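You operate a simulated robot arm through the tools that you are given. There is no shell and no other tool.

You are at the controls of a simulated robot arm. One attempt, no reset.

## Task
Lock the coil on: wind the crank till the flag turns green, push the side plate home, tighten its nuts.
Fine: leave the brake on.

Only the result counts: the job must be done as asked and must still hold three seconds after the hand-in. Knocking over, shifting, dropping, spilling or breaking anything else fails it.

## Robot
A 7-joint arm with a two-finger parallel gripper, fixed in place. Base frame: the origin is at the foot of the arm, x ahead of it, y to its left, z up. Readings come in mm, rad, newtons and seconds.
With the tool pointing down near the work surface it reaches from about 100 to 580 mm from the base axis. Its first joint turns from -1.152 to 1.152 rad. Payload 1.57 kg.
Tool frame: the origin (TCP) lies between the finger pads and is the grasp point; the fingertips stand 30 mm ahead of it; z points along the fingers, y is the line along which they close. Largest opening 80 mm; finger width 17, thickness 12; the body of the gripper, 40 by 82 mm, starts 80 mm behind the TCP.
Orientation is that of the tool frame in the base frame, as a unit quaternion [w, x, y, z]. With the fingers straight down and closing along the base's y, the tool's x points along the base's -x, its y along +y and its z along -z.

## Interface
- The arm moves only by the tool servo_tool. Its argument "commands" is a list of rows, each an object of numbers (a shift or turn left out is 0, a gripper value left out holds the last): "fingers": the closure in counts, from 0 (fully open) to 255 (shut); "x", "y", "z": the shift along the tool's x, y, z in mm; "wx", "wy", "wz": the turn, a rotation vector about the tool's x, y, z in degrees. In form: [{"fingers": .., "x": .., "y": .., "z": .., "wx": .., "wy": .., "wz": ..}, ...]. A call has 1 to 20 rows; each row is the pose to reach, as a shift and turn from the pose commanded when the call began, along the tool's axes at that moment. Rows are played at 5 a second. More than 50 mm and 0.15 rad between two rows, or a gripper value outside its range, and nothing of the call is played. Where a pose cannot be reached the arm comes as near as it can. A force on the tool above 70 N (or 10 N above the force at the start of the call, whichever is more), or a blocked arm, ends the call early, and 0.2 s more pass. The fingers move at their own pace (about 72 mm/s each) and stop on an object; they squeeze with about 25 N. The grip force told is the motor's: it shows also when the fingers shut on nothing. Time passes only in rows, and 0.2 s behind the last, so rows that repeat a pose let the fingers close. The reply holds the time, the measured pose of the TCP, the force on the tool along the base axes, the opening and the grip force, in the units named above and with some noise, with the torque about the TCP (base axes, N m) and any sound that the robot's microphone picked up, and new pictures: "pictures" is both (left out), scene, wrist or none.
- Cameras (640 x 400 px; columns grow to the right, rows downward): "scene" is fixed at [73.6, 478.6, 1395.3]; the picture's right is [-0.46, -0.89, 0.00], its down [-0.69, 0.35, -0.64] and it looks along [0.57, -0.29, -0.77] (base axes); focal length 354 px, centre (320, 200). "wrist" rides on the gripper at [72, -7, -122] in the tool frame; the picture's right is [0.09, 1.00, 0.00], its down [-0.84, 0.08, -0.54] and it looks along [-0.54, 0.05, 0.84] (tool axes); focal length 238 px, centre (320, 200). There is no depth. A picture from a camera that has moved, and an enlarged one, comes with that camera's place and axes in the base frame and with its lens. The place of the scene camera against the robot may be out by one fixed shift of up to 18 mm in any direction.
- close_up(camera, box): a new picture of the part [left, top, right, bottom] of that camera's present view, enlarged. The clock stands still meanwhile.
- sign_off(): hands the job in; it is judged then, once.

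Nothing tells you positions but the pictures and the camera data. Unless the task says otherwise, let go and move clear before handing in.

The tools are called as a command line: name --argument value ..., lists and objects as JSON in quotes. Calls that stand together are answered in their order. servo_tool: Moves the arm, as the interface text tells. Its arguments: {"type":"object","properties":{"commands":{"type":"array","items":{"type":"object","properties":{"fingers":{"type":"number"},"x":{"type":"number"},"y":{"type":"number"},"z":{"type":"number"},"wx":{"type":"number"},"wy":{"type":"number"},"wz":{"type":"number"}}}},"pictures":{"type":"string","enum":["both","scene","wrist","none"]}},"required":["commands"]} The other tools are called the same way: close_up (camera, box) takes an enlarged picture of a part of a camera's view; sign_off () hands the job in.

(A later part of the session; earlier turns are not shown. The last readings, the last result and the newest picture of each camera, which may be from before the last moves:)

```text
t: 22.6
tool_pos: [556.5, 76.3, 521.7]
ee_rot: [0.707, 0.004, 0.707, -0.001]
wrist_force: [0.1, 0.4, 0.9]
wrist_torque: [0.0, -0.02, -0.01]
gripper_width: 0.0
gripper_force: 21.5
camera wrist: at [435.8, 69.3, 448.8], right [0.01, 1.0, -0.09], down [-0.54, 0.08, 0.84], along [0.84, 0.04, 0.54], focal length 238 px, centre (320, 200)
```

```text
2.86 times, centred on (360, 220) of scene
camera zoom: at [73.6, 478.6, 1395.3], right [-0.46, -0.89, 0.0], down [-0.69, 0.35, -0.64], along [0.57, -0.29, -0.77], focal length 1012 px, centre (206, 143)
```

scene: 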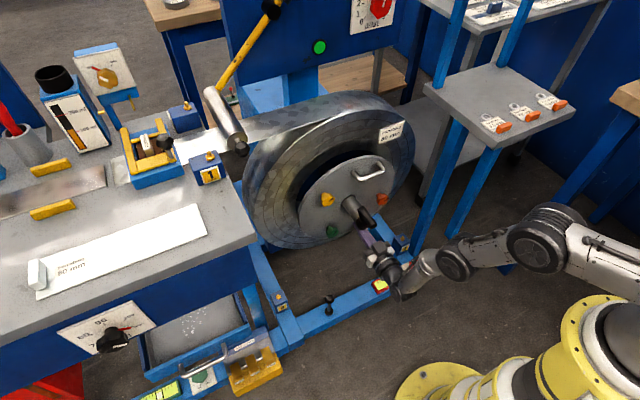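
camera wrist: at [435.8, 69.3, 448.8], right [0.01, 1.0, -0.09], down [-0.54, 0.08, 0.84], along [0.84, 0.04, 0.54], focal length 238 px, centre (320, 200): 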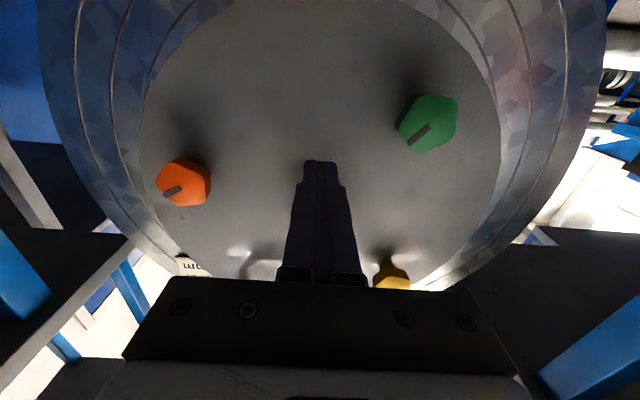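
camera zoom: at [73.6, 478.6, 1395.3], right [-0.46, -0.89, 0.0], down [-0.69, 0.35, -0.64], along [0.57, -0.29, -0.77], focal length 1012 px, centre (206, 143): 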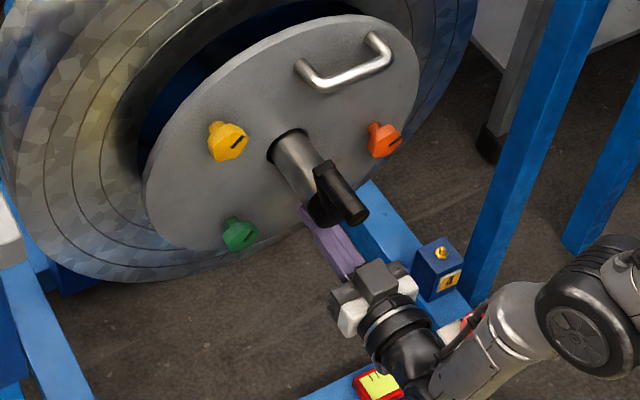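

Contact with the plate should come about 30 mm ahead. I'll push forward in small steps, with the force limit as a guard.

servo_tool --commands '[{"z": 6, "x": 3}, {"z": 12, "x": 4}, {"z": 18, "x": 4}, {"z": 23, "x": 4}, {"z": 28, "x": 4}, {"z": 33, "x": 4}, {"z": 37, "x": 4}, {"z": 41, "x": 4}, {"z": 45, "x": 4}]'

close_up --camera "scene" --box '[240, 110, 440, 290]'

```text
t: 24.6
tool_pos: [602.8, 76.9, 512.4]
ee_rot: [0.707, 0.003, 0.708, -0.002]
wrist_force: [-3.2, 1.9, 0.7]
wrist_torque: [-0.01, -0.04, 0.14]
gripper_width: 0.1
gripper_force: 21.4
camera wrist: at [481.3, 69.9, 442.4], right [0.01, 1.0, -0.09], down [-0.54, 0.08, 0.84], along [0.84, 0.04, 0.54], focal length 238 px, centre (320, 200)
```

scene: 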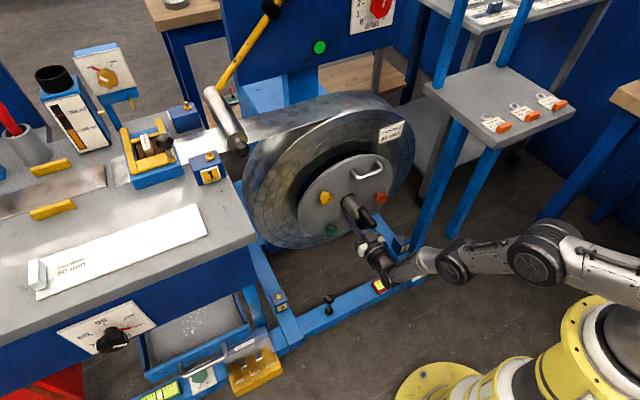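
wrist: 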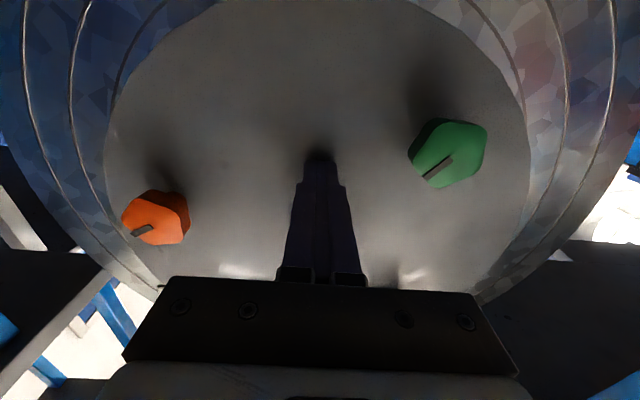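

```text
2.22 times, centred on (340, 200) of scene
camera zoom: at [73.6, 478.7, 1395.3], right [-0.46, -0.89, 0.0], down [-0.69, 0.35, -0.64], along [0.57, -0.29, -0.77], focal length 788 px, centre (276, 200)
```

zoom: 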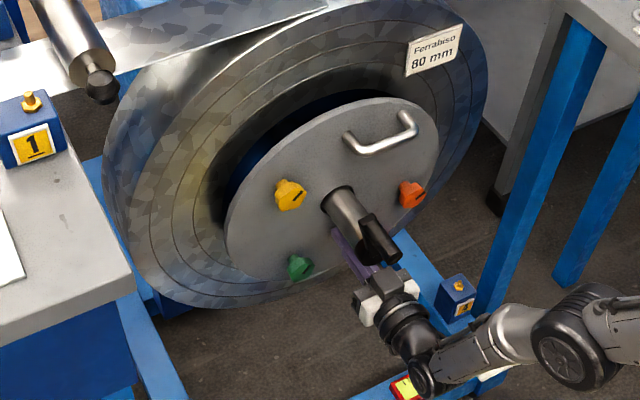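

The plate is sliding with little resistance, about 3 N. I'll keep pushing in small steps until it seats.

servo_tool --commands '[{"z": 4}, {"z": 8}, {"z": 12}, {"z": 16}, {"z": 20}, {"z": 23}, {"z": 26}, {"z": 29}, {"z": 32}, {"z": 35}, {"z": 38}, {"z": 41}]'

close_up --camera "scene" --box '[240, 110, 440, 290]'

```text
t: 27.2
tool_pos: [620.9, 71.9, 514.2]
ee_rot: [0.696, 0.002, 0.718, -0.004]
wrist_force: [-17.2, 5.3, -35.1]
wrist_torque: [-0.49, -3.88, -0.06]
gripper_width: 0.0
gripper_force: 21.9
out of reach, approached as far as the arm can: row 3, 4, 5, 6, 7, 8, 9, 10, 11, 12
camera wrist: at [496.8, 66.0, 445.3], right [0.0, 1.0, -0.09], down [-0.52, 0.08, 0.85], along [0.86, 0.05, 0.51], focal length 238 px, centre (320, 200)
```

scene: 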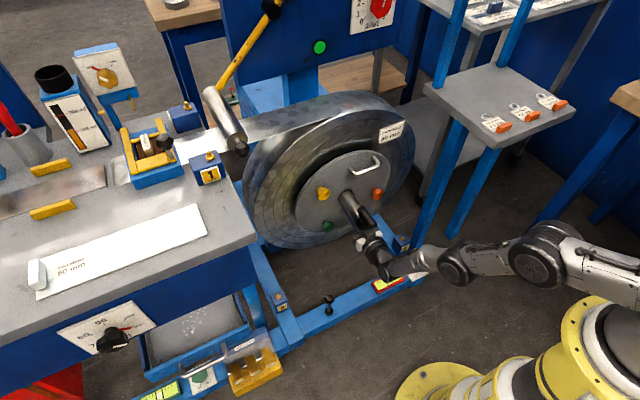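
wrist: 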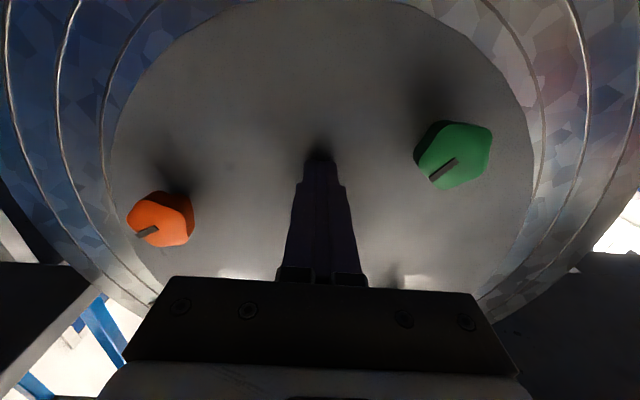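

```text
2.22 times, centred on (340, 200) of scene
camera zoom: at [74.0, 478.8, 1395.2], right [-0.46, -0.89, 0.0], down [-0.69, 0.35, -0.64], along [0.57, -0.29, -0.77], focal length 788 px, centre (276, 200)
```

zoom: 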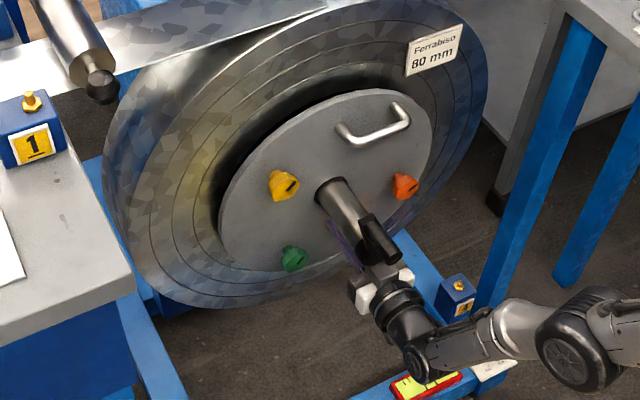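

The arm reports reaching its limit and there's an odd downward load, so something near the hub may be touching. I'll ease back a little and check whether the plate is already seated.

servo_tool --commands '[{"z": -5}, {"z": -15}, {"z": -25}, {"z": -25}]'

close_up --camera "scene" --box '[285, 140, 405, 250]'

close_up --camera "wrist" --box '[60, 0, 580, 290]'

```text
t: 27.6
tool_pos: [617.8, 72.3, 512.0]
ee_rot: [0.692, 0.002, 0.722, -0.004]
wrist_force: [-0.4, 0.4, -3.3]
wrist_torque: [0.03, -0.31, 0.03]
gripper_width: 0.2
gripper_force: 21.5
stopped in row 1: the force on the tool passed its limit at 81 N (the readings are from after the stop); the commanded pose is now the measured one
camera wrist: at [494.0, 65.6, 445.5], right [0.0, 1.0, -0.09], down [-0.51, 0.08, 0.86], along [0.86, 0.04, 0.5], focal length 238 px, centre (320, 200)
```

scene: 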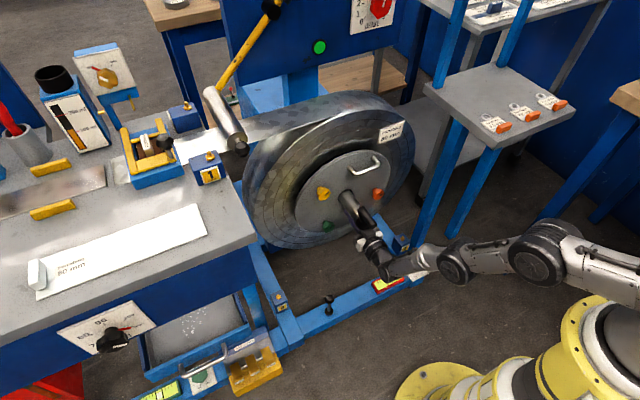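
wrist: 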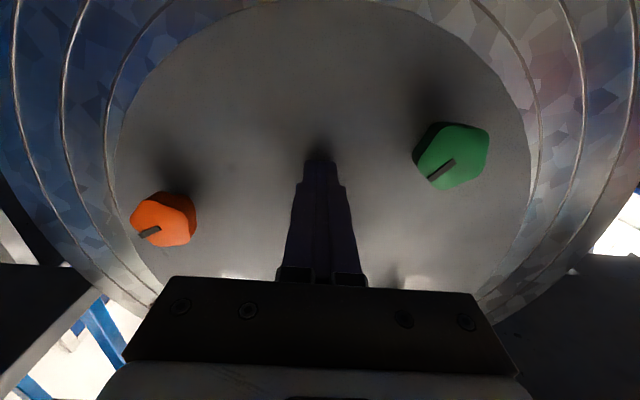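

```text
3.64 times, centred on (345, 195) of scene
camera zoom: at [73.7, 478.6, 1395.3], right [-0.46, -0.89, 0.0], down [-0.69, 0.35, -0.64], along [0.57, -0.29, -0.77], focal length 1289 px, centre (229, 218)
```

zoom: 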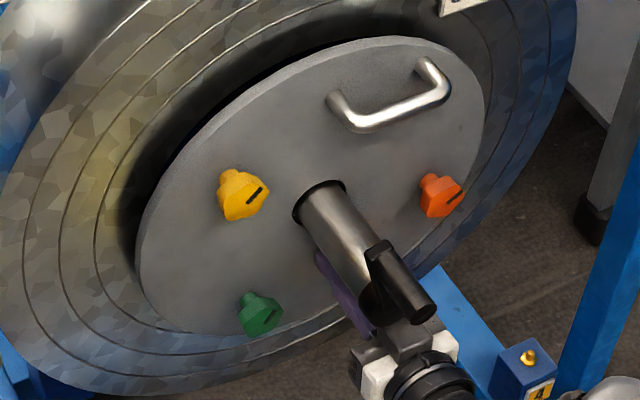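

```text
1.23 times, centred on (320, 145) of wrist
camera zoom: at [494.0, 65.6, 445.5], right [0.0, 1.0, -0.09], down [-0.51, 0.08, 0.86], along [0.86, 0.04, 0.5], focal length 293 px, centre (320, 268)
```

zoom: 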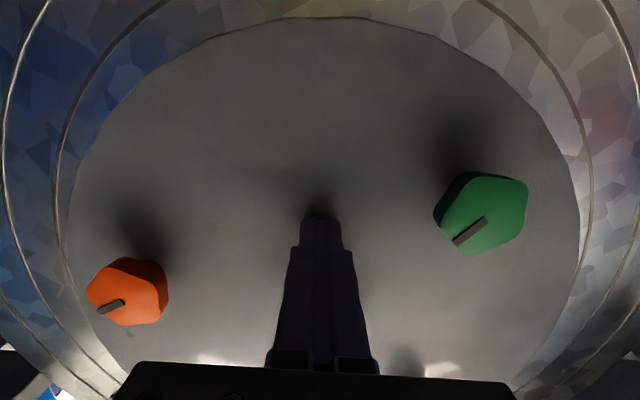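

close_up --camera "scene" --box '[340, 180, 640, 400]'

close_up --camera "scene" --box '[330, 190, 440, 290]'

```text
1.82 times, centred on (490, 290) of scene
camera zoom: at [73.7, 478.6, 1395.3], right [-0.46, -0.89, 0.0], down [-0.69, 0.35, -0.64], along [0.57, -0.29, -0.77], focal length 644 px, centre (11, 36)
```

zoom: 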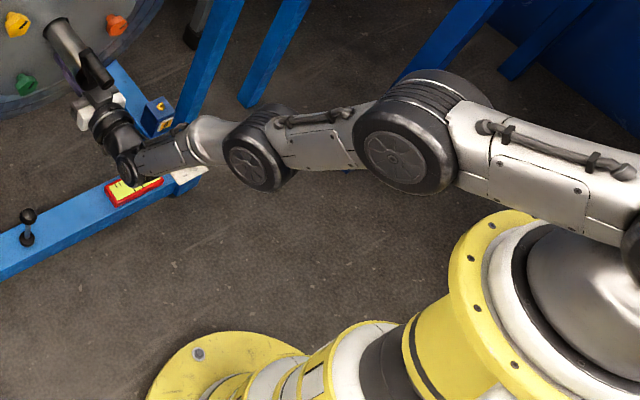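

```text
4.00 times, centred on (385, 240) of scene
camera zoom: at [73.7, 478.6, 1395.3], right [-0.46, -0.89, 0.0], down [-0.69, 0.35, -0.64], along [0.57, -0.29, -0.77], focal length 1418 px, centre (60, 40)
```

zoom: 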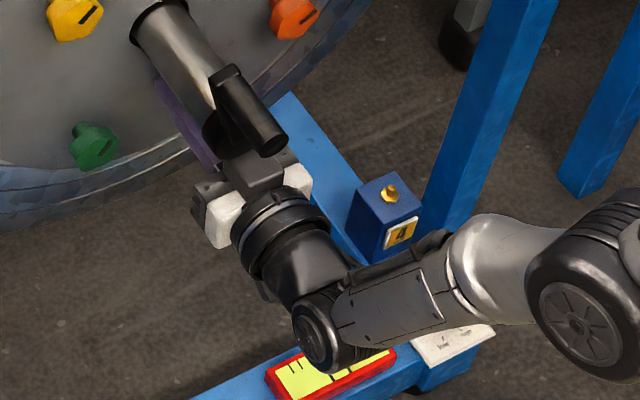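

servo_tool --commands '[{"x": 5, "z": -1}, {"x": 10, "z": -4}, {"x": 14, "z": -12, "wy": -1}, {"x": 20, "z": -25, "wy": -2.4}, {"x": 30, "z": -40, "wy": -2.4}, {"x": 35, "z": -50, "wy": -2.4}, {"x": 35, "z": -50, "wy": -2.4}]'

close_up --camera "wrist" --box '[60, 0, 580, 290]'

close_up --camera "scene" --box '[285, 140, 425, 260]'

```text
t: 29.2
tool_pos: [560.8, 72.5, 492.4]
ee_rot: [0.709, 0.001, 0.706, -0.004]
wrist_force: [0.2, -0.1, 0.0]
wrist_torque: [0.03, 0.0, 0.0]
gripper_width: 0.0
gripper_force: 21.4
out of reach, approached as far as the arm can: row 1, 2, 3, 4, 5, 6, 7
camera wrist: at [440.2, 65.5, 420.7], right [0.01, 1.0, -0.09], down [-0.54, 0.08, 0.83], along [0.84, 0.04, 0.54], focal length 238 px, centre (320, 200)
```

scene: 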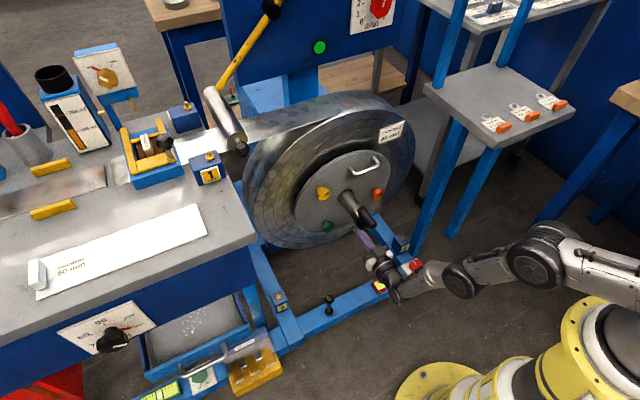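
wrist: 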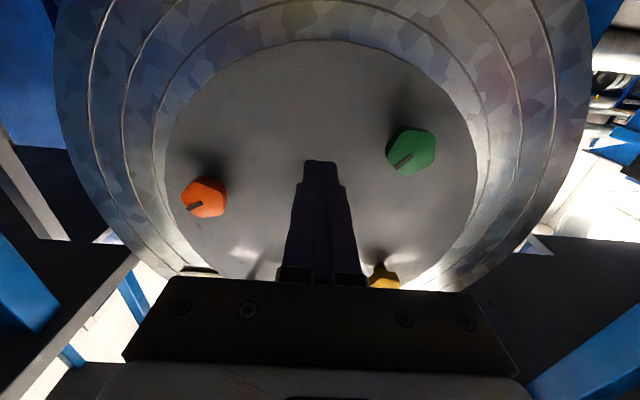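

```text
1.23 times, centred on (320, 145) of wrist
camera zoom: at [440.2, 65.5, 420.7], right [0.01, 1.0, -0.09], down [-0.54, 0.08, 0.83], along [0.84, 0.04, 0.54], focal length 293 px, centre (320, 268)
```

zoom: 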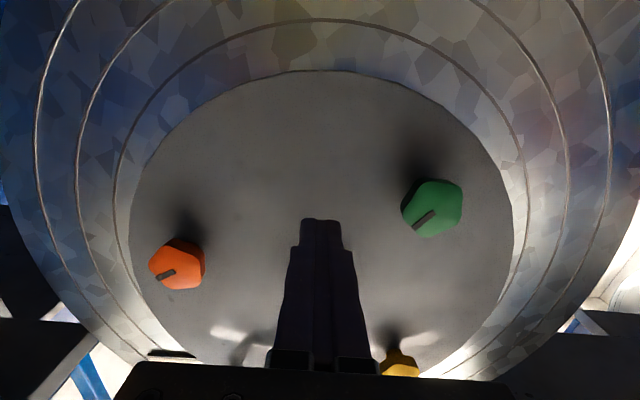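

```text
3.33 times, centred on (355, 200) of scene
camera zoom: at [73.6, 478.6, 1395.3], right [-0.46, -0.89, 0.0], down [-0.69, 0.35, -0.64], along [0.57, -0.29, -0.77], focal length 1181 px, centre (203, 200)
```

zoom: 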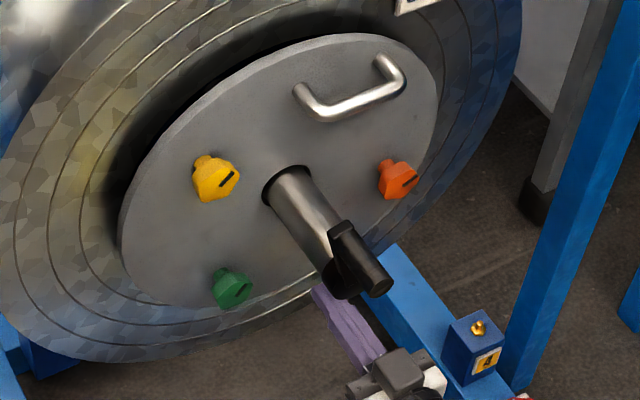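

Horizontal poses low down seem to be at a joint limit, and the gripper was rubbing the hub there. The U-handle high on the plate (about y 35, z 705) sticks out toward me and is a better push point, so I'll retract and go up there.

servo_tool --commands '[{"z": -20}, {"z": -45, "x": -5}, {"z": -70, "x": -10}, {"z": -95, "x": -15}, {"z": -120, "x": -20}, {"z": -140, "x": -25}, {"z": -140, "x": -50, "y": -5}, {"z": -140, "x": -75, "y": -10}, {"z": -140, "x": -100, "y": -15}, {"z": -140, "x": -125, "y": -20}, {"z": -140, "x": -150, "y": -25}, {"z": -140, "x": -175, "y": -30}, {"z": -140, "x": -200, "y": -37}, {"z": -140, "x": -212, "y": -37}, {"z": -140, "x": -212, "y": -37}]'

close_up --camera "wrist" --box '[160, 0, 500, 220]'

close_up --camera "scene" --box '[285, 140, 425, 260]'

```text
t: 32.4
tool_pos: [422.1, 38.9, 704.0]
ee_rot: [0.709, 0.002, 0.705, -0.005]
wrist_force: [0.5, 0.3, -0.5]
wrist_torque: [-0.01, 0.01, -0.01]
gripper_width: 0.2
gripper_force: 21.0
camera wrist: at [300.8, 31.4, 632.5], right [0.01, 1.0, -0.1], down [-0.54, 0.08, 0.83], along [0.84, 0.05, 0.54], focal length 238 px, centre (320, 200)
```

scene: 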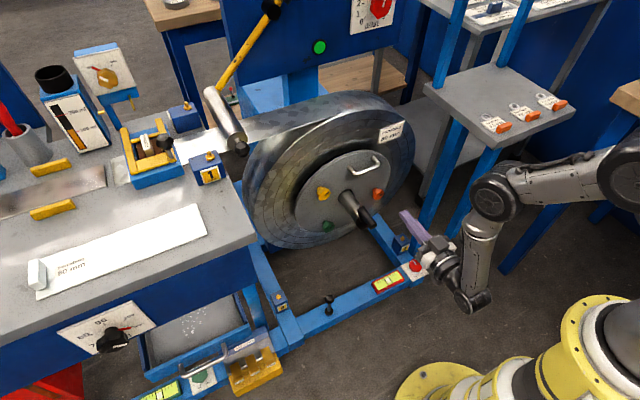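
wrist: 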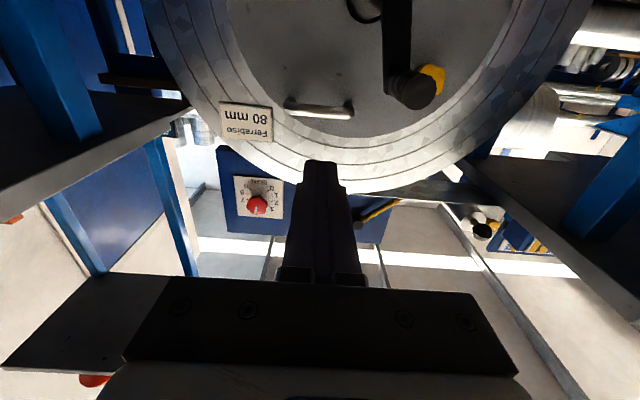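

```text
1.82 times, centred on (330, 110) of wrist
camera zoom: at [300.8, 31.4, 632.5], right [0.01, 1.0, -0.1], down [-0.54, 0.08, 0.83], along [0.84, 0.05, 0.54], focal length 433 px, centre (302, 364)
```

zoom: 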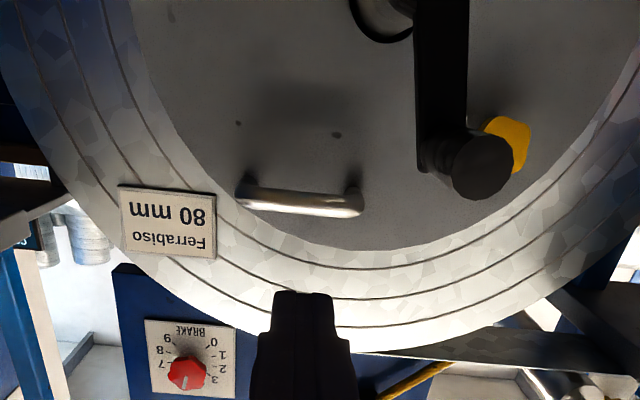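

```text
3.33 times, centred on (355, 200) of scene
camera zoom: at [73.6, 478.6, 1395.3], right [-0.46, -0.89, 0.0], down [-0.69, 0.35, -0.64], along [0.57, -0.29, -0.77], focal length 1181 px, centre (203, 200)
```

zoom: 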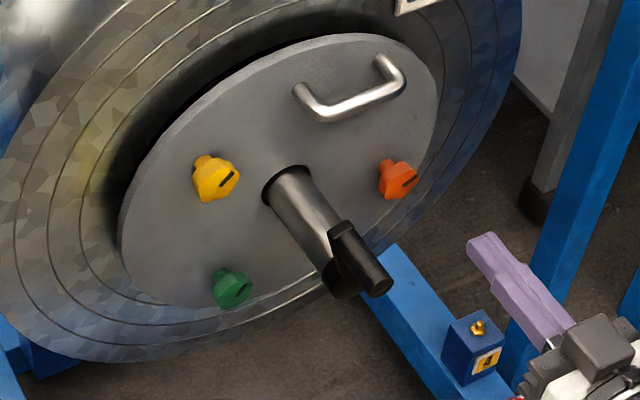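

The handle's bar sits at about x 612, y −3 to 77, z 700. I'll line the closed fingertips up on the middle of the bar and advance.

servo_tool --commands '[{"x": 4, "y": -2, "z": 20, "wx": -0.5, "wy": 0.3}, {"x": 4, "y": -2, "z": 45, "wx": -0.5, "wy": 0.3}, {"x": 4, "y": -2, "z": 70, "wx": -0.5, "wy": 0.3}, {"x": 4, "y": -2, "z": 95, "wx": -0.5, "wy": 0.3}, {"x": 4, "y": -2, "z": 115, "wx": -0.5, "wy": 0.3}, {"x": 4, "y": -2, "z": 130, "wx": -0.5, "wy": 0.3}, {"x": 4, "y": -2, "z": 130, "wx": -0.5, "wy": 0.3}]'

close_up --camera "wrist" --box '[200, 60, 440, 260]'

close_up --camera "scene" --box '[305, 120, 445, 240]'

```text
t: 34.0
tool_pos: [551.3, 33.1, 702.2]
ee_rot: [0.707, -0.001, 0.708, -0.001]
wrist_force: [-0.3, -0.2, -0.1]
wrist_torque: [0.01, -0.02, 0.07]
gripper_width: 0.0
gripper_force: 20.6
camera wrist: at [430.2, 25.6, 630.4], right [0.0, 1.0, -0.1], down [-0.54, 0.08, 0.84], along [0.84, 0.05, 0.54], focal length 238 px, centre (320, 200)
```

scene: 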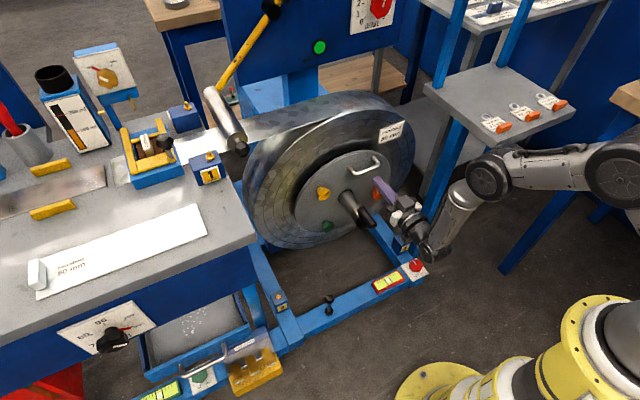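
wrist: 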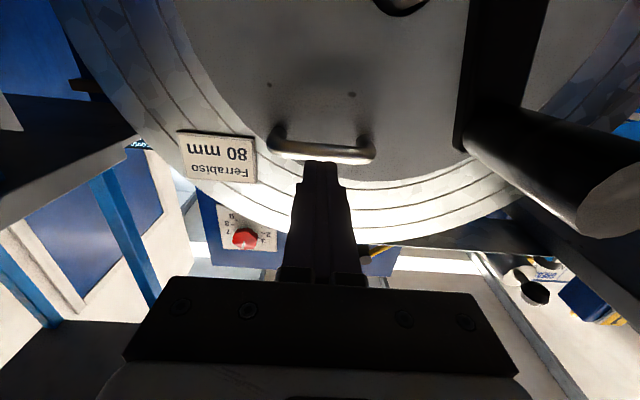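

```text
2.00 times, centred on (320, 160) of wrist
camera zoom: at [430.2, 25.6, 630.4], right [0.0, 1.0, -0.1], down [-0.54, 0.08, 0.84], along [0.84, 0.05, 0.54], focal length 477 px, centre (320, 280)
```

zoom: 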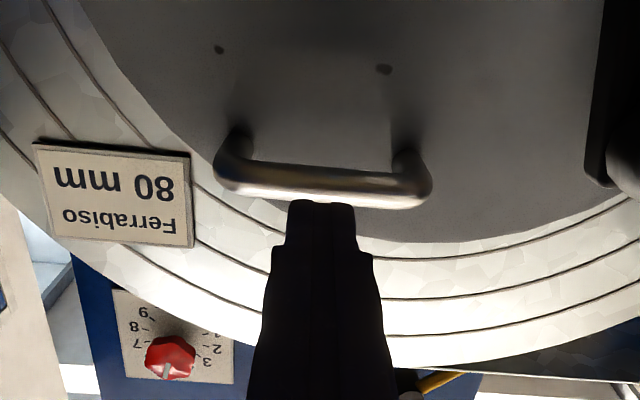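

```text
3.33 times, centred on (375, 180) of scene
camera zoom: at [73.6, 478.6, 1395.3], right [-0.46, -0.89, 0.0], down [-0.69, 0.35, -0.64], along [0.57, -0.29, -0.77], focal length 1181 px, centre (137, 267)
```

zoom: 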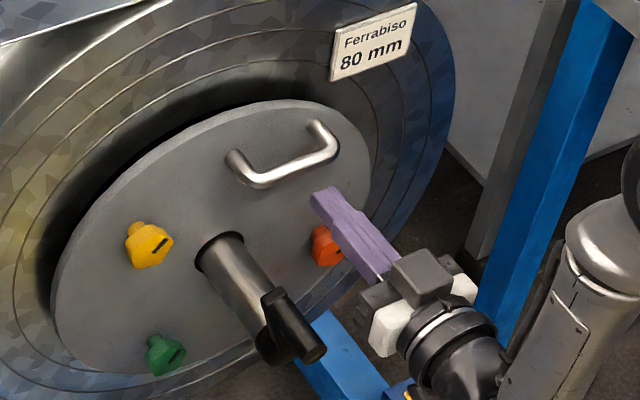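

The fingertips line up with the bar. I'll advance to contact and push in small steps until the plate seats.

servo_tool --commands '[{"z": 8}, {"z": 16}, {"z": 24}, {"z": 30}, {"z": 36}, {"z": 40}, {"z": 44}, {"z": 48}, {"z": 52}, {"z": 56}, {"z": 60}, {"z": 63}, {"z": 66}]'

close_up --camera "wrist" --box '[200, 60, 440, 260]'

close_up --camera "scene" --box '[285, 130, 425, 250]'

```text
t: 35.9
tool_pos: [593.2, 33.2, 699.7]
ee_rot: [0.709, -0.003, 0.705, 0.0]
wrist_force: [-23.1, 0.6, 14.3]
wrist_torque: [0.1, -0.45, 0.08]
gripper_width: 0.0
gripper_force: 21.5
stopped in row 9: the force on the tool passed its limit at 82 N (the readings are from after the stop); the commanded pose is now the measured one
camera wrist: at [472.6, 25.8, 628.2], right [0.0, 1.0, -0.1], down [-0.55, 0.08, 0.83], along [0.84, 0.05, 0.54], focal length 238 px, centre (320, 200)
```

scene: 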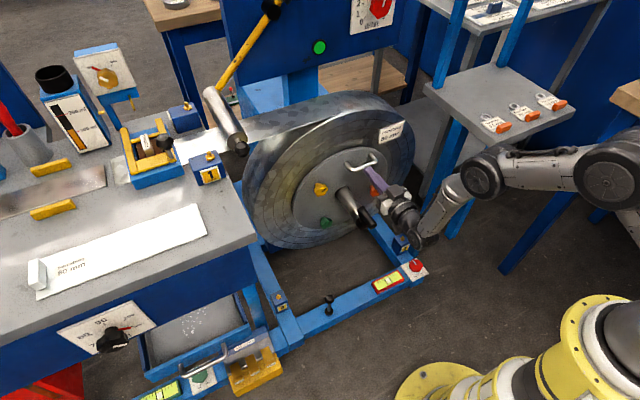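
wrist: 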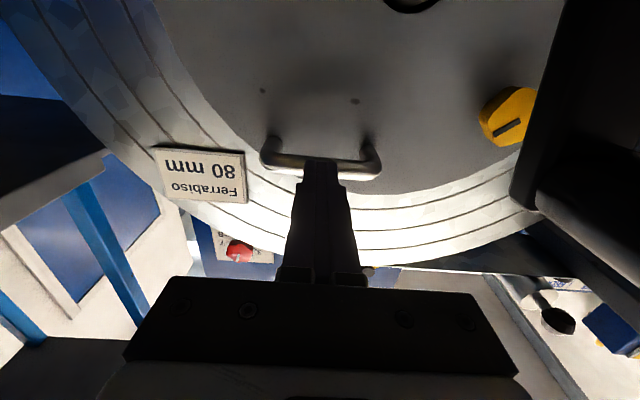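

```text
2.00 times, centred on (320, 160) of wrist
camera zoom: at [472.6, 25.8, 628.2], right [0.0, 1.0, -0.1], down [-0.55, 0.08, 0.83], along [0.84, 0.05, 0.54], focal length 477 px, centre (320, 280)
```

zoom: 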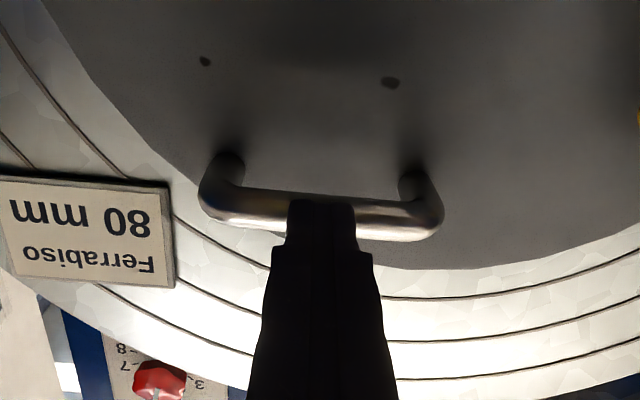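

```text
3.33 times, centred on (355, 190) of scene
camera zoom: at [72.9, 478.6, 1395.3], right [-0.46, -0.89, 0.0], down [-0.69, 0.35, -0.64], along [0.57, -0.29, -0.77], focal length 1181 px, centre (203, 233)
```

zoom: 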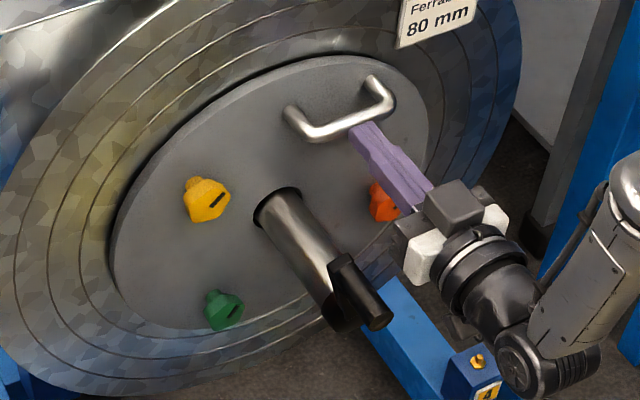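

The push met a hard stop, with force jumping above 80 N, and the plate now sits close against the coil. I'll press once more gently to confirm it's home and doesn't move further.

servo_tool --commands '[{"z": 1.5}, {"z": 3}, {"z": 4.5}, {"z": 4.5}]' --pictures "none"

close_up --camera "scene" --box '[285, 130, 425, 250]'

```text
t: 36.4
tool_pos: [592.4, 32.9, 699.6]
ee_rot: [0.711, -0.001, 0.703, -0.001]
wrist_force: [-21.4, 0.4, 11.9]
wrist_torque: [0.1, -0.43, 0.11]
gripper_width: 0.2
gripper_force: 21.6
stopped in row 2: the force on the tool passed its limit at 73 N (the readings are from after the stop); the commanded pose is now the measured one
```

```text
3.33 times, centred on (355, 190) of scene
camera zoom: at [73.0, 478.6, 1395.3], right [-0.46, -0.89, 0.0], down [-0.69, 0.35, -0.64], along [0.57, -0.29, -0.77], focal length 1181 px, centre (203, 233)
```

zoom: 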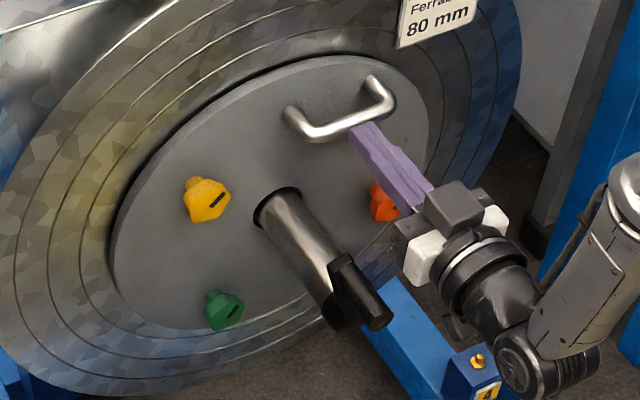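

The plate is firmly home against a rigid stop. Now for the nuts: I'll retract, swing clear of the crank, and line up in front of the yellow nut to look at it.

servo_tool --commands '[{"z": -5}, {"z": -30, "wy": 0.6}, {"z": -60, "wy": 0.6}, {"z": -90, "wy": 0.6}, {"z": -120, "wy": 0.6}, {"z": -150, "wy": 0.6}, {"z": -160, "x": 5, "y": 25, "wy": 0.6}, {"z": -160, "x": 15, "y": 50, "wy": 0.6}, {"z": -160, "x": 25, "y": 75, "wy": 0.6}, {"z": -160, "x": 35, "y": 100, "wy": 0.6}, {"z": -160, "x": 43, "y": 130, "wy": 0.6}, {"z": -160, "x": 43, "y": 130, "wy": 0.6}]'

close_up --camera "wrist" --box '[200, 40, 440, 240]'

close_up --camera "scene" --box '[285, 130, 425, 250]'

```text
t: 39.0
tool_pos: [434.6, 163.8, 653.6]
ee_rot: [0.706, -0.004, 0.708, 0.0]
wrist_force: [-0.4, 0.2, -0.3]
wrist_torque: [-0.01, 0.0, -0.01]
gripper_width: 0.0
gripper_force: 21.2
camera wrist: at [313.4, 155.3, 582.6], right [0.0, 1.0, -0.1], down [-0.54, 0.08, 0.84], along [0.84, 0.05, 0.54], focal length 238 px, centre (320, 200)
```

scene: 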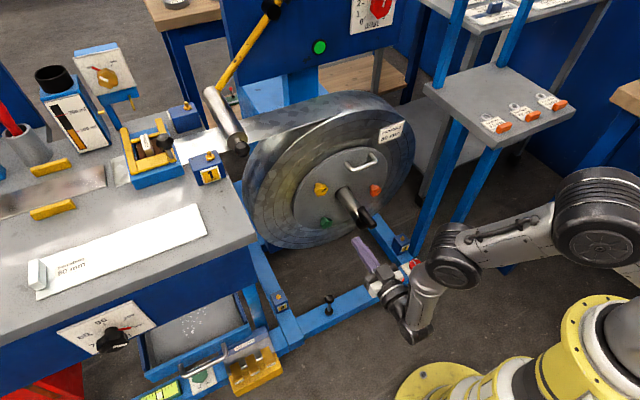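
wrist: 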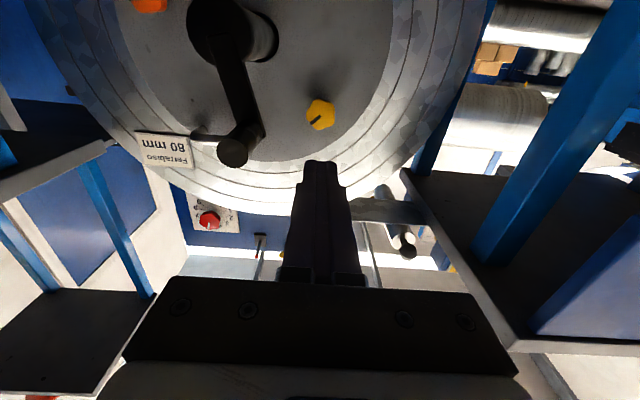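

```text
2.00 times, centred on (320, 140) of wrist
camera zoom: at [313.4, 155.3, 582.6], right [0.0, 1.0, -0.1], down [-0.54, 0.08, 0.84], along [0.84, 0.05, 0.54], focal length 477 px, centre (320, 320)
```

zoom: 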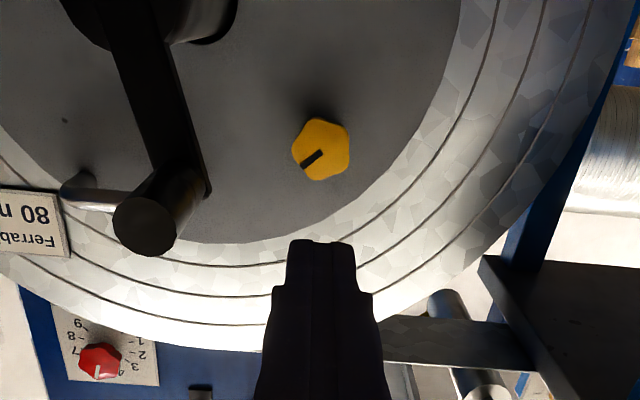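

```text
3.33 times, centred on (355, 190) of scene
camera zoom: at [73.6, 478.6, 1395.3], right [-0.46, -0.89, 0.0], down [-0.69, 0.35, -0.64], along [0.57, -0.29, -0.77], focal length 1181 px, centre (203, 233)
```

zoom: 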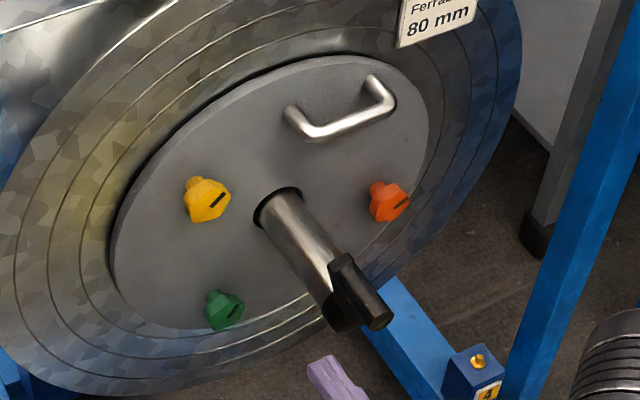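

The plate has stayed home and the flag is still green. The yellow nut is nearly dead ahead at about (y 162, z 655), so I'll open the fingers to 60 mm and approach it.

servo_tool --commands '[{"fingers": 64, "y": -1, "x": -0.5, "wx": 0.3}, {"y": -1, "x": -1, "z": 25, "wx": 0.3}, {"y": -1.5, "x": -1, "z": 50, "wx": 0.3}, {"y": -1.5, "x": -1, "z": 75, "wx": 0.3}, {"y": -1.5, "x": -1, "z": 100, "wx": 0.3}, {"y": -1.5, "x": -1, "z": 120, "wx": 0.3}, {"y": -1.5, "x": -1, "z": 140, "wx": 0.3}, {"y": -1.5, "x": -1, "z": 140, "wx": 0.3}]'

close_up --camera "wrist" --box '[200, 60, 440, 260]'

close_up --camera "scene" --box '[285, 130, 425, 250]'

```text
t: 40.8
tool_pos: [574.7, 162.4, 655.4]
ee_rot: [0.706, -0.001, 0.708, -0.001]
wrist_force: [1.5, 0.4, 0.0]
wrist_torque: [0.01, 0.01, -0.01]
gripper_width: 60.0
gripper_force: 0.2
camera wrist: at [453.5, 155.9, 583.7], right [0.0, 1.0, -0.1], down [-0.54, 0.08, 0.84], along [0.84, 0.05, 0.54], focal length 238 px, centre (320, 200)
```

scene: 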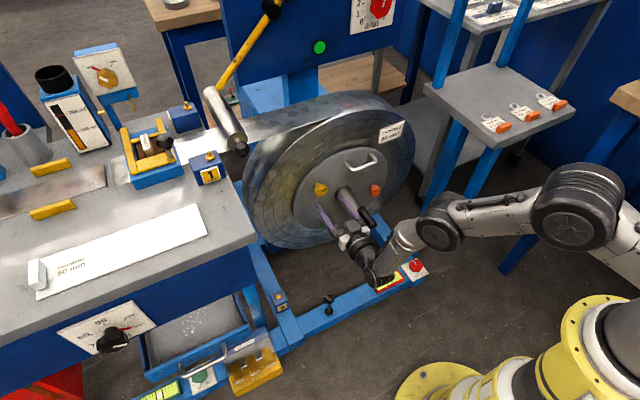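
wrist: 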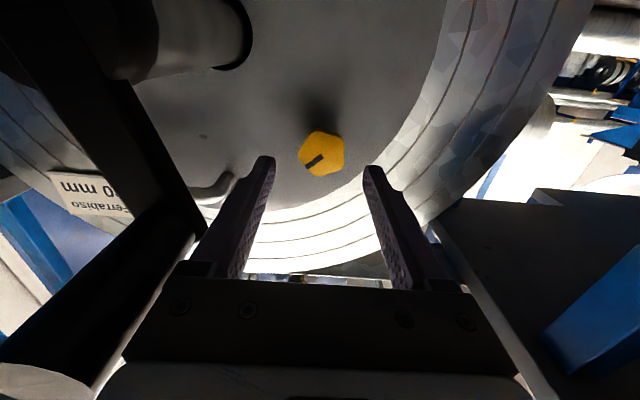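

```text
2.00 times, centred on (320, 160) of wrist
camera zoom: at [453.5, 155.9, 583.7], right [0.0, 1.0, -0.1], down [-0.54, 0.08, 0.84], along [0.84, 0.05, 0.54], focal length 477 px, centre (320, 280)
```

zoom: 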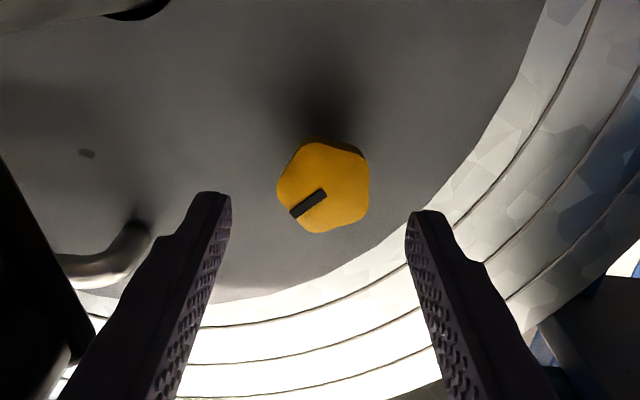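

```text
3.33 times, centred on (355, 190) of scene
camera zoom: at [73.6, 478.6, 1395.3], right [-0.46, -0.89, 0.0], down [-0.69, 0.35, -0.64], along [0.57, -0.29, -0.77], focal length 1181 px, centre (203, 233)
```

zoom: 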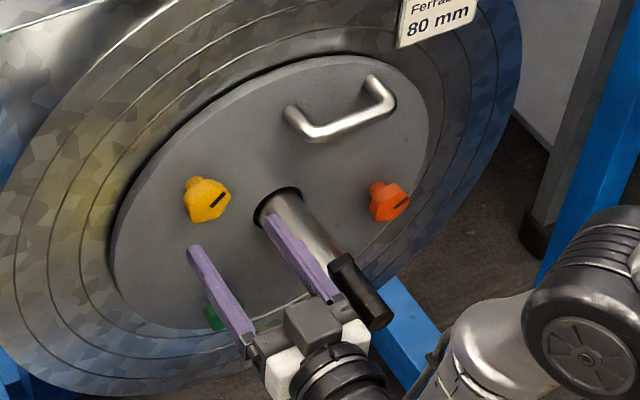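

Aligned with the nut and still clear of the crank. I'll advance so the pads straddle the nut, then close.

servo_tool --commands '[{"z": 10, "x": 1}, {"z": 20, "x": 1}, {"z": 28, "x": 1}, {"z": 34, "x": 1}, {"z": 38, "x": 1}, {"z": 38, "x": 1}]'

close_up --camera "wrist" --box '[200, 60, 440, 260]'

close_up --camera "scene" --box '[285, 130, 425, 250]'

```text
t: 42.2
tool_pos: [614.5, 162.1, 652.6]
ee_rot: [0.707, -0.001, 0.708, -0.001]
wrist_force: [-0.3, -0.9, 0.5]
wrist_torque: [-0.01, -0.01, 0.02]
gripper_width: 59.8
gripper_force: 0.1
camera wrist: at [491.7, 155.8, 582.3], right [0.0, 1.0, -0.1], down [-0.54, 0.08, 0.84], along [0.84, 0.05, 0.54], focal length 238 px, centre (320, 200)
```

scene: 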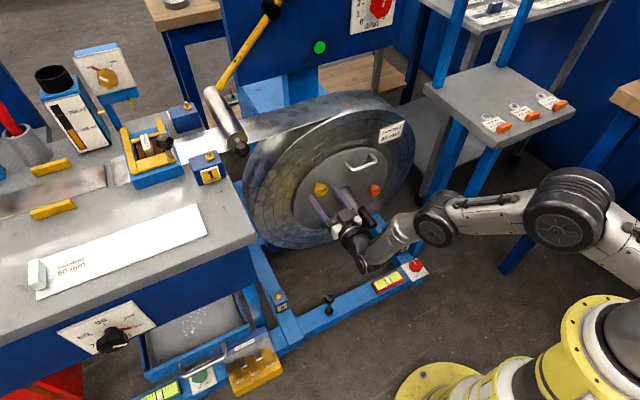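
wrist: 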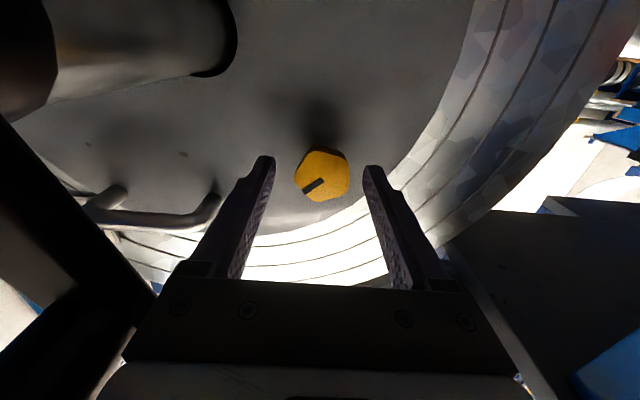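

```text
2.00 times, centred on (320, 160) of wrist
camera zoom: at [491.7, 155.8, 582.3], right [0.0, 1.0, -0.1], down [-0.54, 0.08, 0.84], along [0.84, 0.05, 0.54], focal length 477 px, centre (320, 280)
```

zoom: 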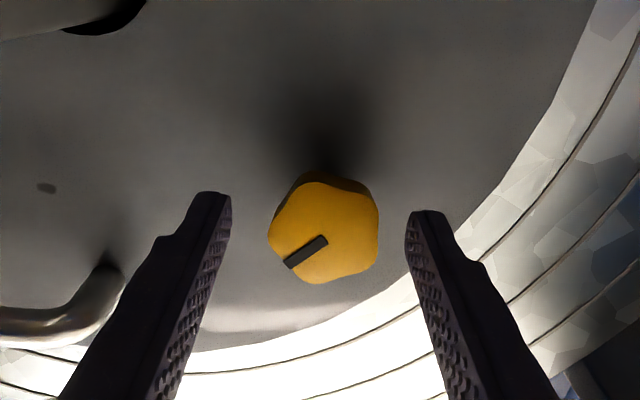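

```text
3.33 times, centred on (355, 190) of scene
camera zoom: at [73.6, 478.6, 1395.3], right [-0.46, -0.89, 0.0], down [-0.69, 0.35, -0.64], along [0.57, -0.29, -0.77], focal length 1181 px, centre (203, 233)
```

zoom: 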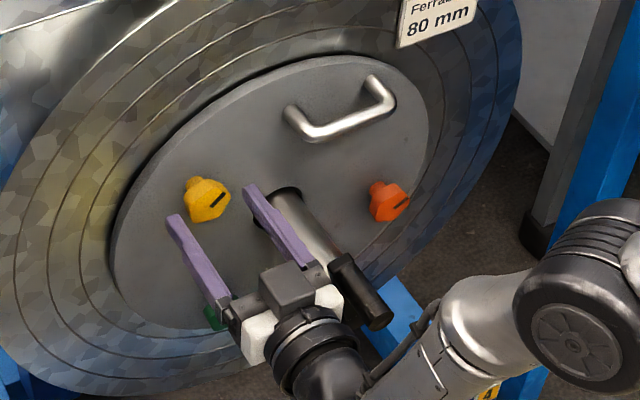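

The nut face turns out to be a bit deeper, near x≈641, and about 5 mm higher and 2 mm further left. I'll correct and go in a little further, then close on it.

servo_tool --commands '[{"x": -3, "y": 1, "z": 3}, {"x": -5, "y": 2, "z": 8}, {"x": -5, "y": 2, "z": 13}, {"x": -5, "y": 2, "z": 13}]'

close_up --camera "wrist" --box '[200, 60, 440, 260]'

```text
t: 43.2
tool_pos: [625.6, 164.6, 658.1]
ee_rot: [0.706, -0.001, 0.708, -0.002]
wrist_force: [-0.2, 0.5, 0.4]
wrist_torque: [0.02, 0.02, 0.04]
gripper_width: 59.9
gripper_force: 0.0
camera wrist: at [504.7, 157.0, 587.4], right [0.0, 1.0, -0.1], down [-0.54, 0.08, 0.84], along [0.84, 0.05, 0.54], focal length 238 px, centre (320, 200)
```

scene: 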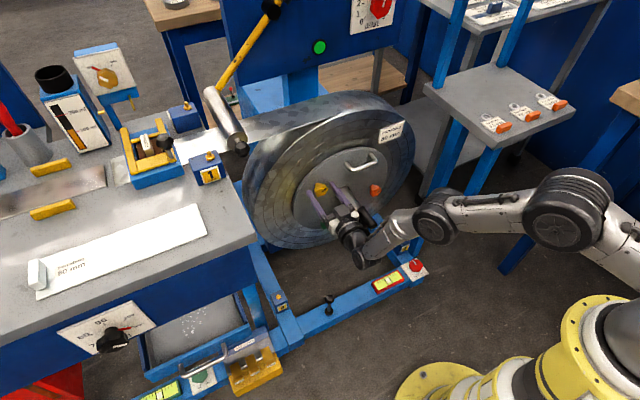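
wrist: 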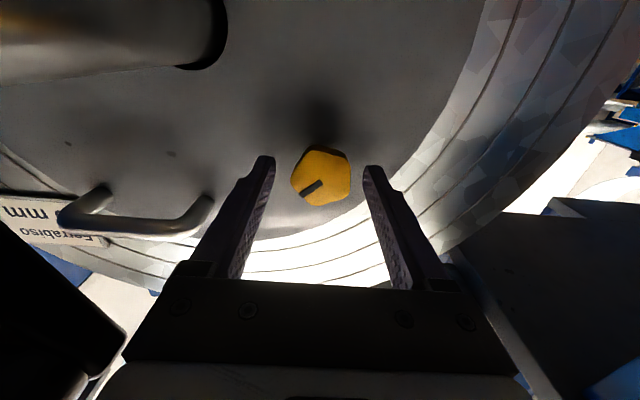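

```text
2.00 times, centred on (320, 160) of wrist
camera zoom: at [504.7, 157.0, 587.4], right [0.0, 1.0, -0.1], down [-0.54, 0.08, 0.84], along [0.84, 0.05, 0.54], focal length 477 px, centre (320, 280)
```

zoom: 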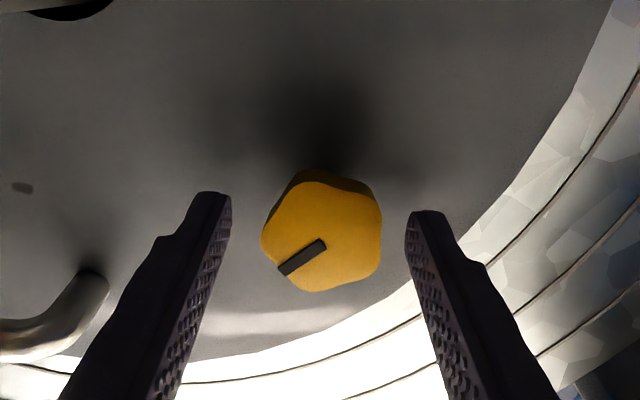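

servo_tool --commands '[{"z": 2, "fingers": 255}, {"z": 2, "fingers": 255}, {"z": 2, "fingers": 255}]' --pictures "wrist"

close_up --camera "wrist" --box '[200, 60, 440, 260]'

```text
t: 44.0
tool_pos: [626.7, 165.8, 658.1]
ee_rot: [0.706, -0.003, 0.708, -0.001]
wrist_force: [-8.9, 5.2, 1.7]
wrist_torque: [-0.01, -0.35, 0.11]
gripper_width: 36.7
gripper_force: 42.9
camera wrist: at [506.1, 157.8, 588.0], right [0.0, 1.0, -0.1], down [-0.54, 0.08, 0.84], along [0.84, 0.05, 0.54], focal length 238 px, centre (320, 200)
```

wrist: 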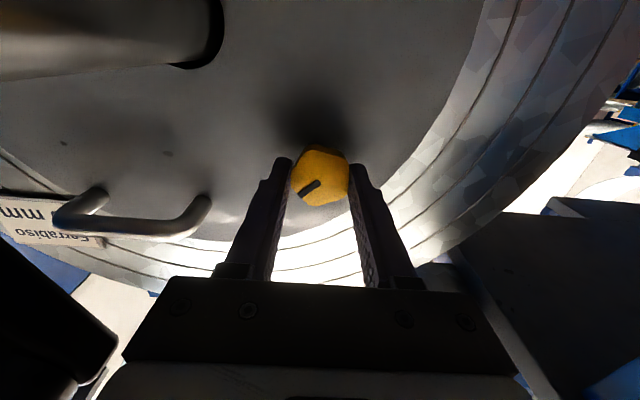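

```text
2.00 times, centred on (320, 160) of wrist
camera zoom: at [506.1, 157.8, 588.0], right [0.0, 1.0, -0.1], down [-0.54, 0.08, 0.84], along [0.84, 0.05, 0.54], focal length 477 px, centre (320, 280)
```

zoom: 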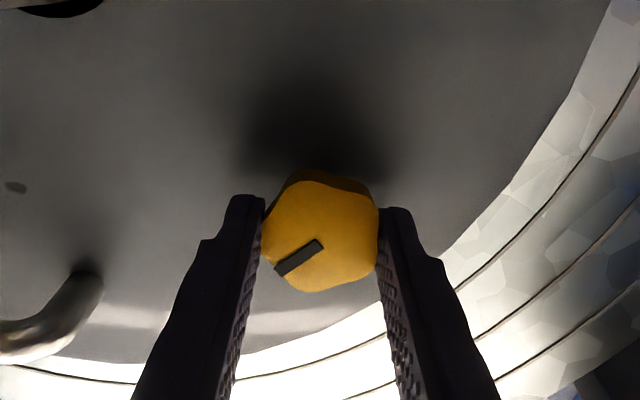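

The yellow nut is held (36.7 mm). I'll turn clockwise, which is positive about the tool axis, and watch the torque.

servo_tool --commands '[{"wz": 5}, {"wz": 11}, {"wz": 17}, {"wz": 23}, {"wz": 29}, {"wz": 35}, {"wz": 41}]'

close_up --camera "wrist" --box '[200, 60, 440, 260]'

close_up --camera "scene" --box '[285, 130, 425, 250]'

```text
t: 45.6
tool_pos: [627.8, 163.2, 658.0]
ee_rot: [0.662, 0.248, 0.663, 0.246]
wrist_force: [-6.3, 7.0, 2.0]
wrist_torque: [-0.02, 0.29, 1.09]
gripper_width: 36.3
gripper_force: 43.0
camera wrist: at [506.3, 206.0, 600.6], right [0.0, 0.81, 0.58], down [-0.54, -0.49, 0.68], along [0.84, -0.32, 0.44], focal length 238 px, centre (320, 200)
```

scene: 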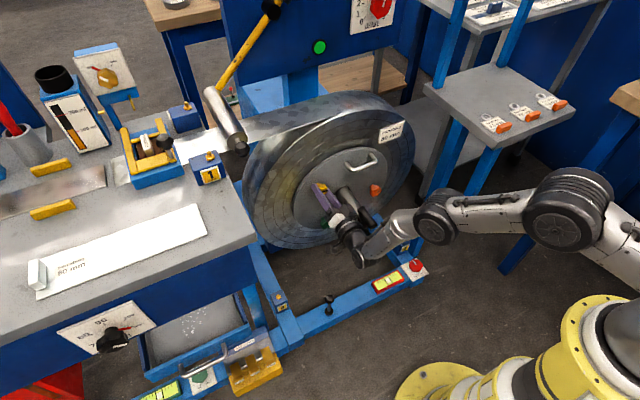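
wrist: 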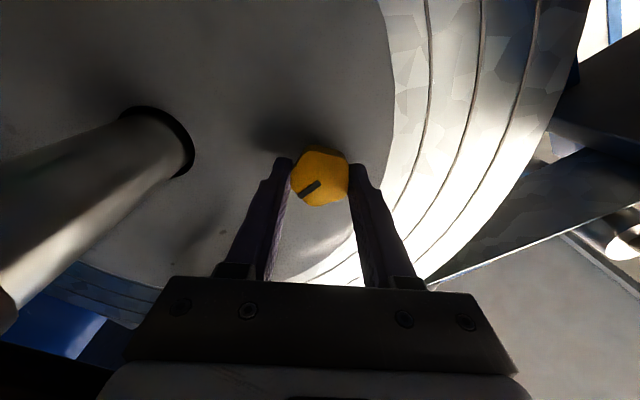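

```text
2.00 times, centred on (320, 160) of wrist
camera zoom: at [506.3, 206.0, 600.6], right [0.0, 0.81, 0.58], down [-0.54, -0.49, 0.68], along [0.84, -0.32, 0.44], focal length 477 px, centre (320, 280)
```

zoom: 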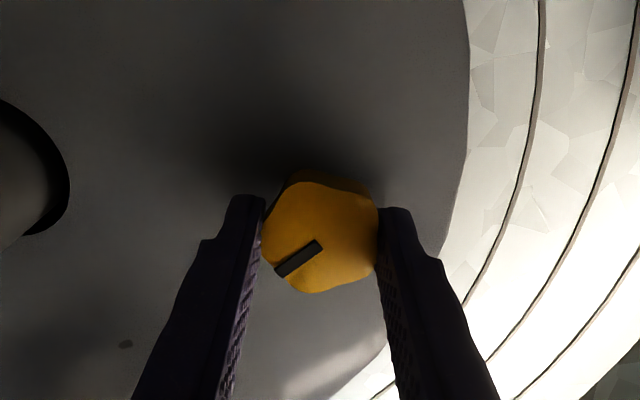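

```text
3.33 times, centred on (355, 190) of scene
camera zoom: at [73.5, 478.7, 1395.2], right [-0.46, -0.89, 0.0], down [-0.69, 0.35, -0.64], along [0.57, -0.29, -0.77], focal length 1181 px, centre (203, 233)
```

zoom: 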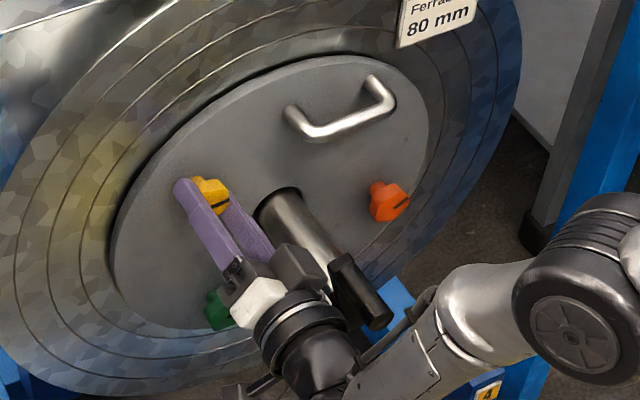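

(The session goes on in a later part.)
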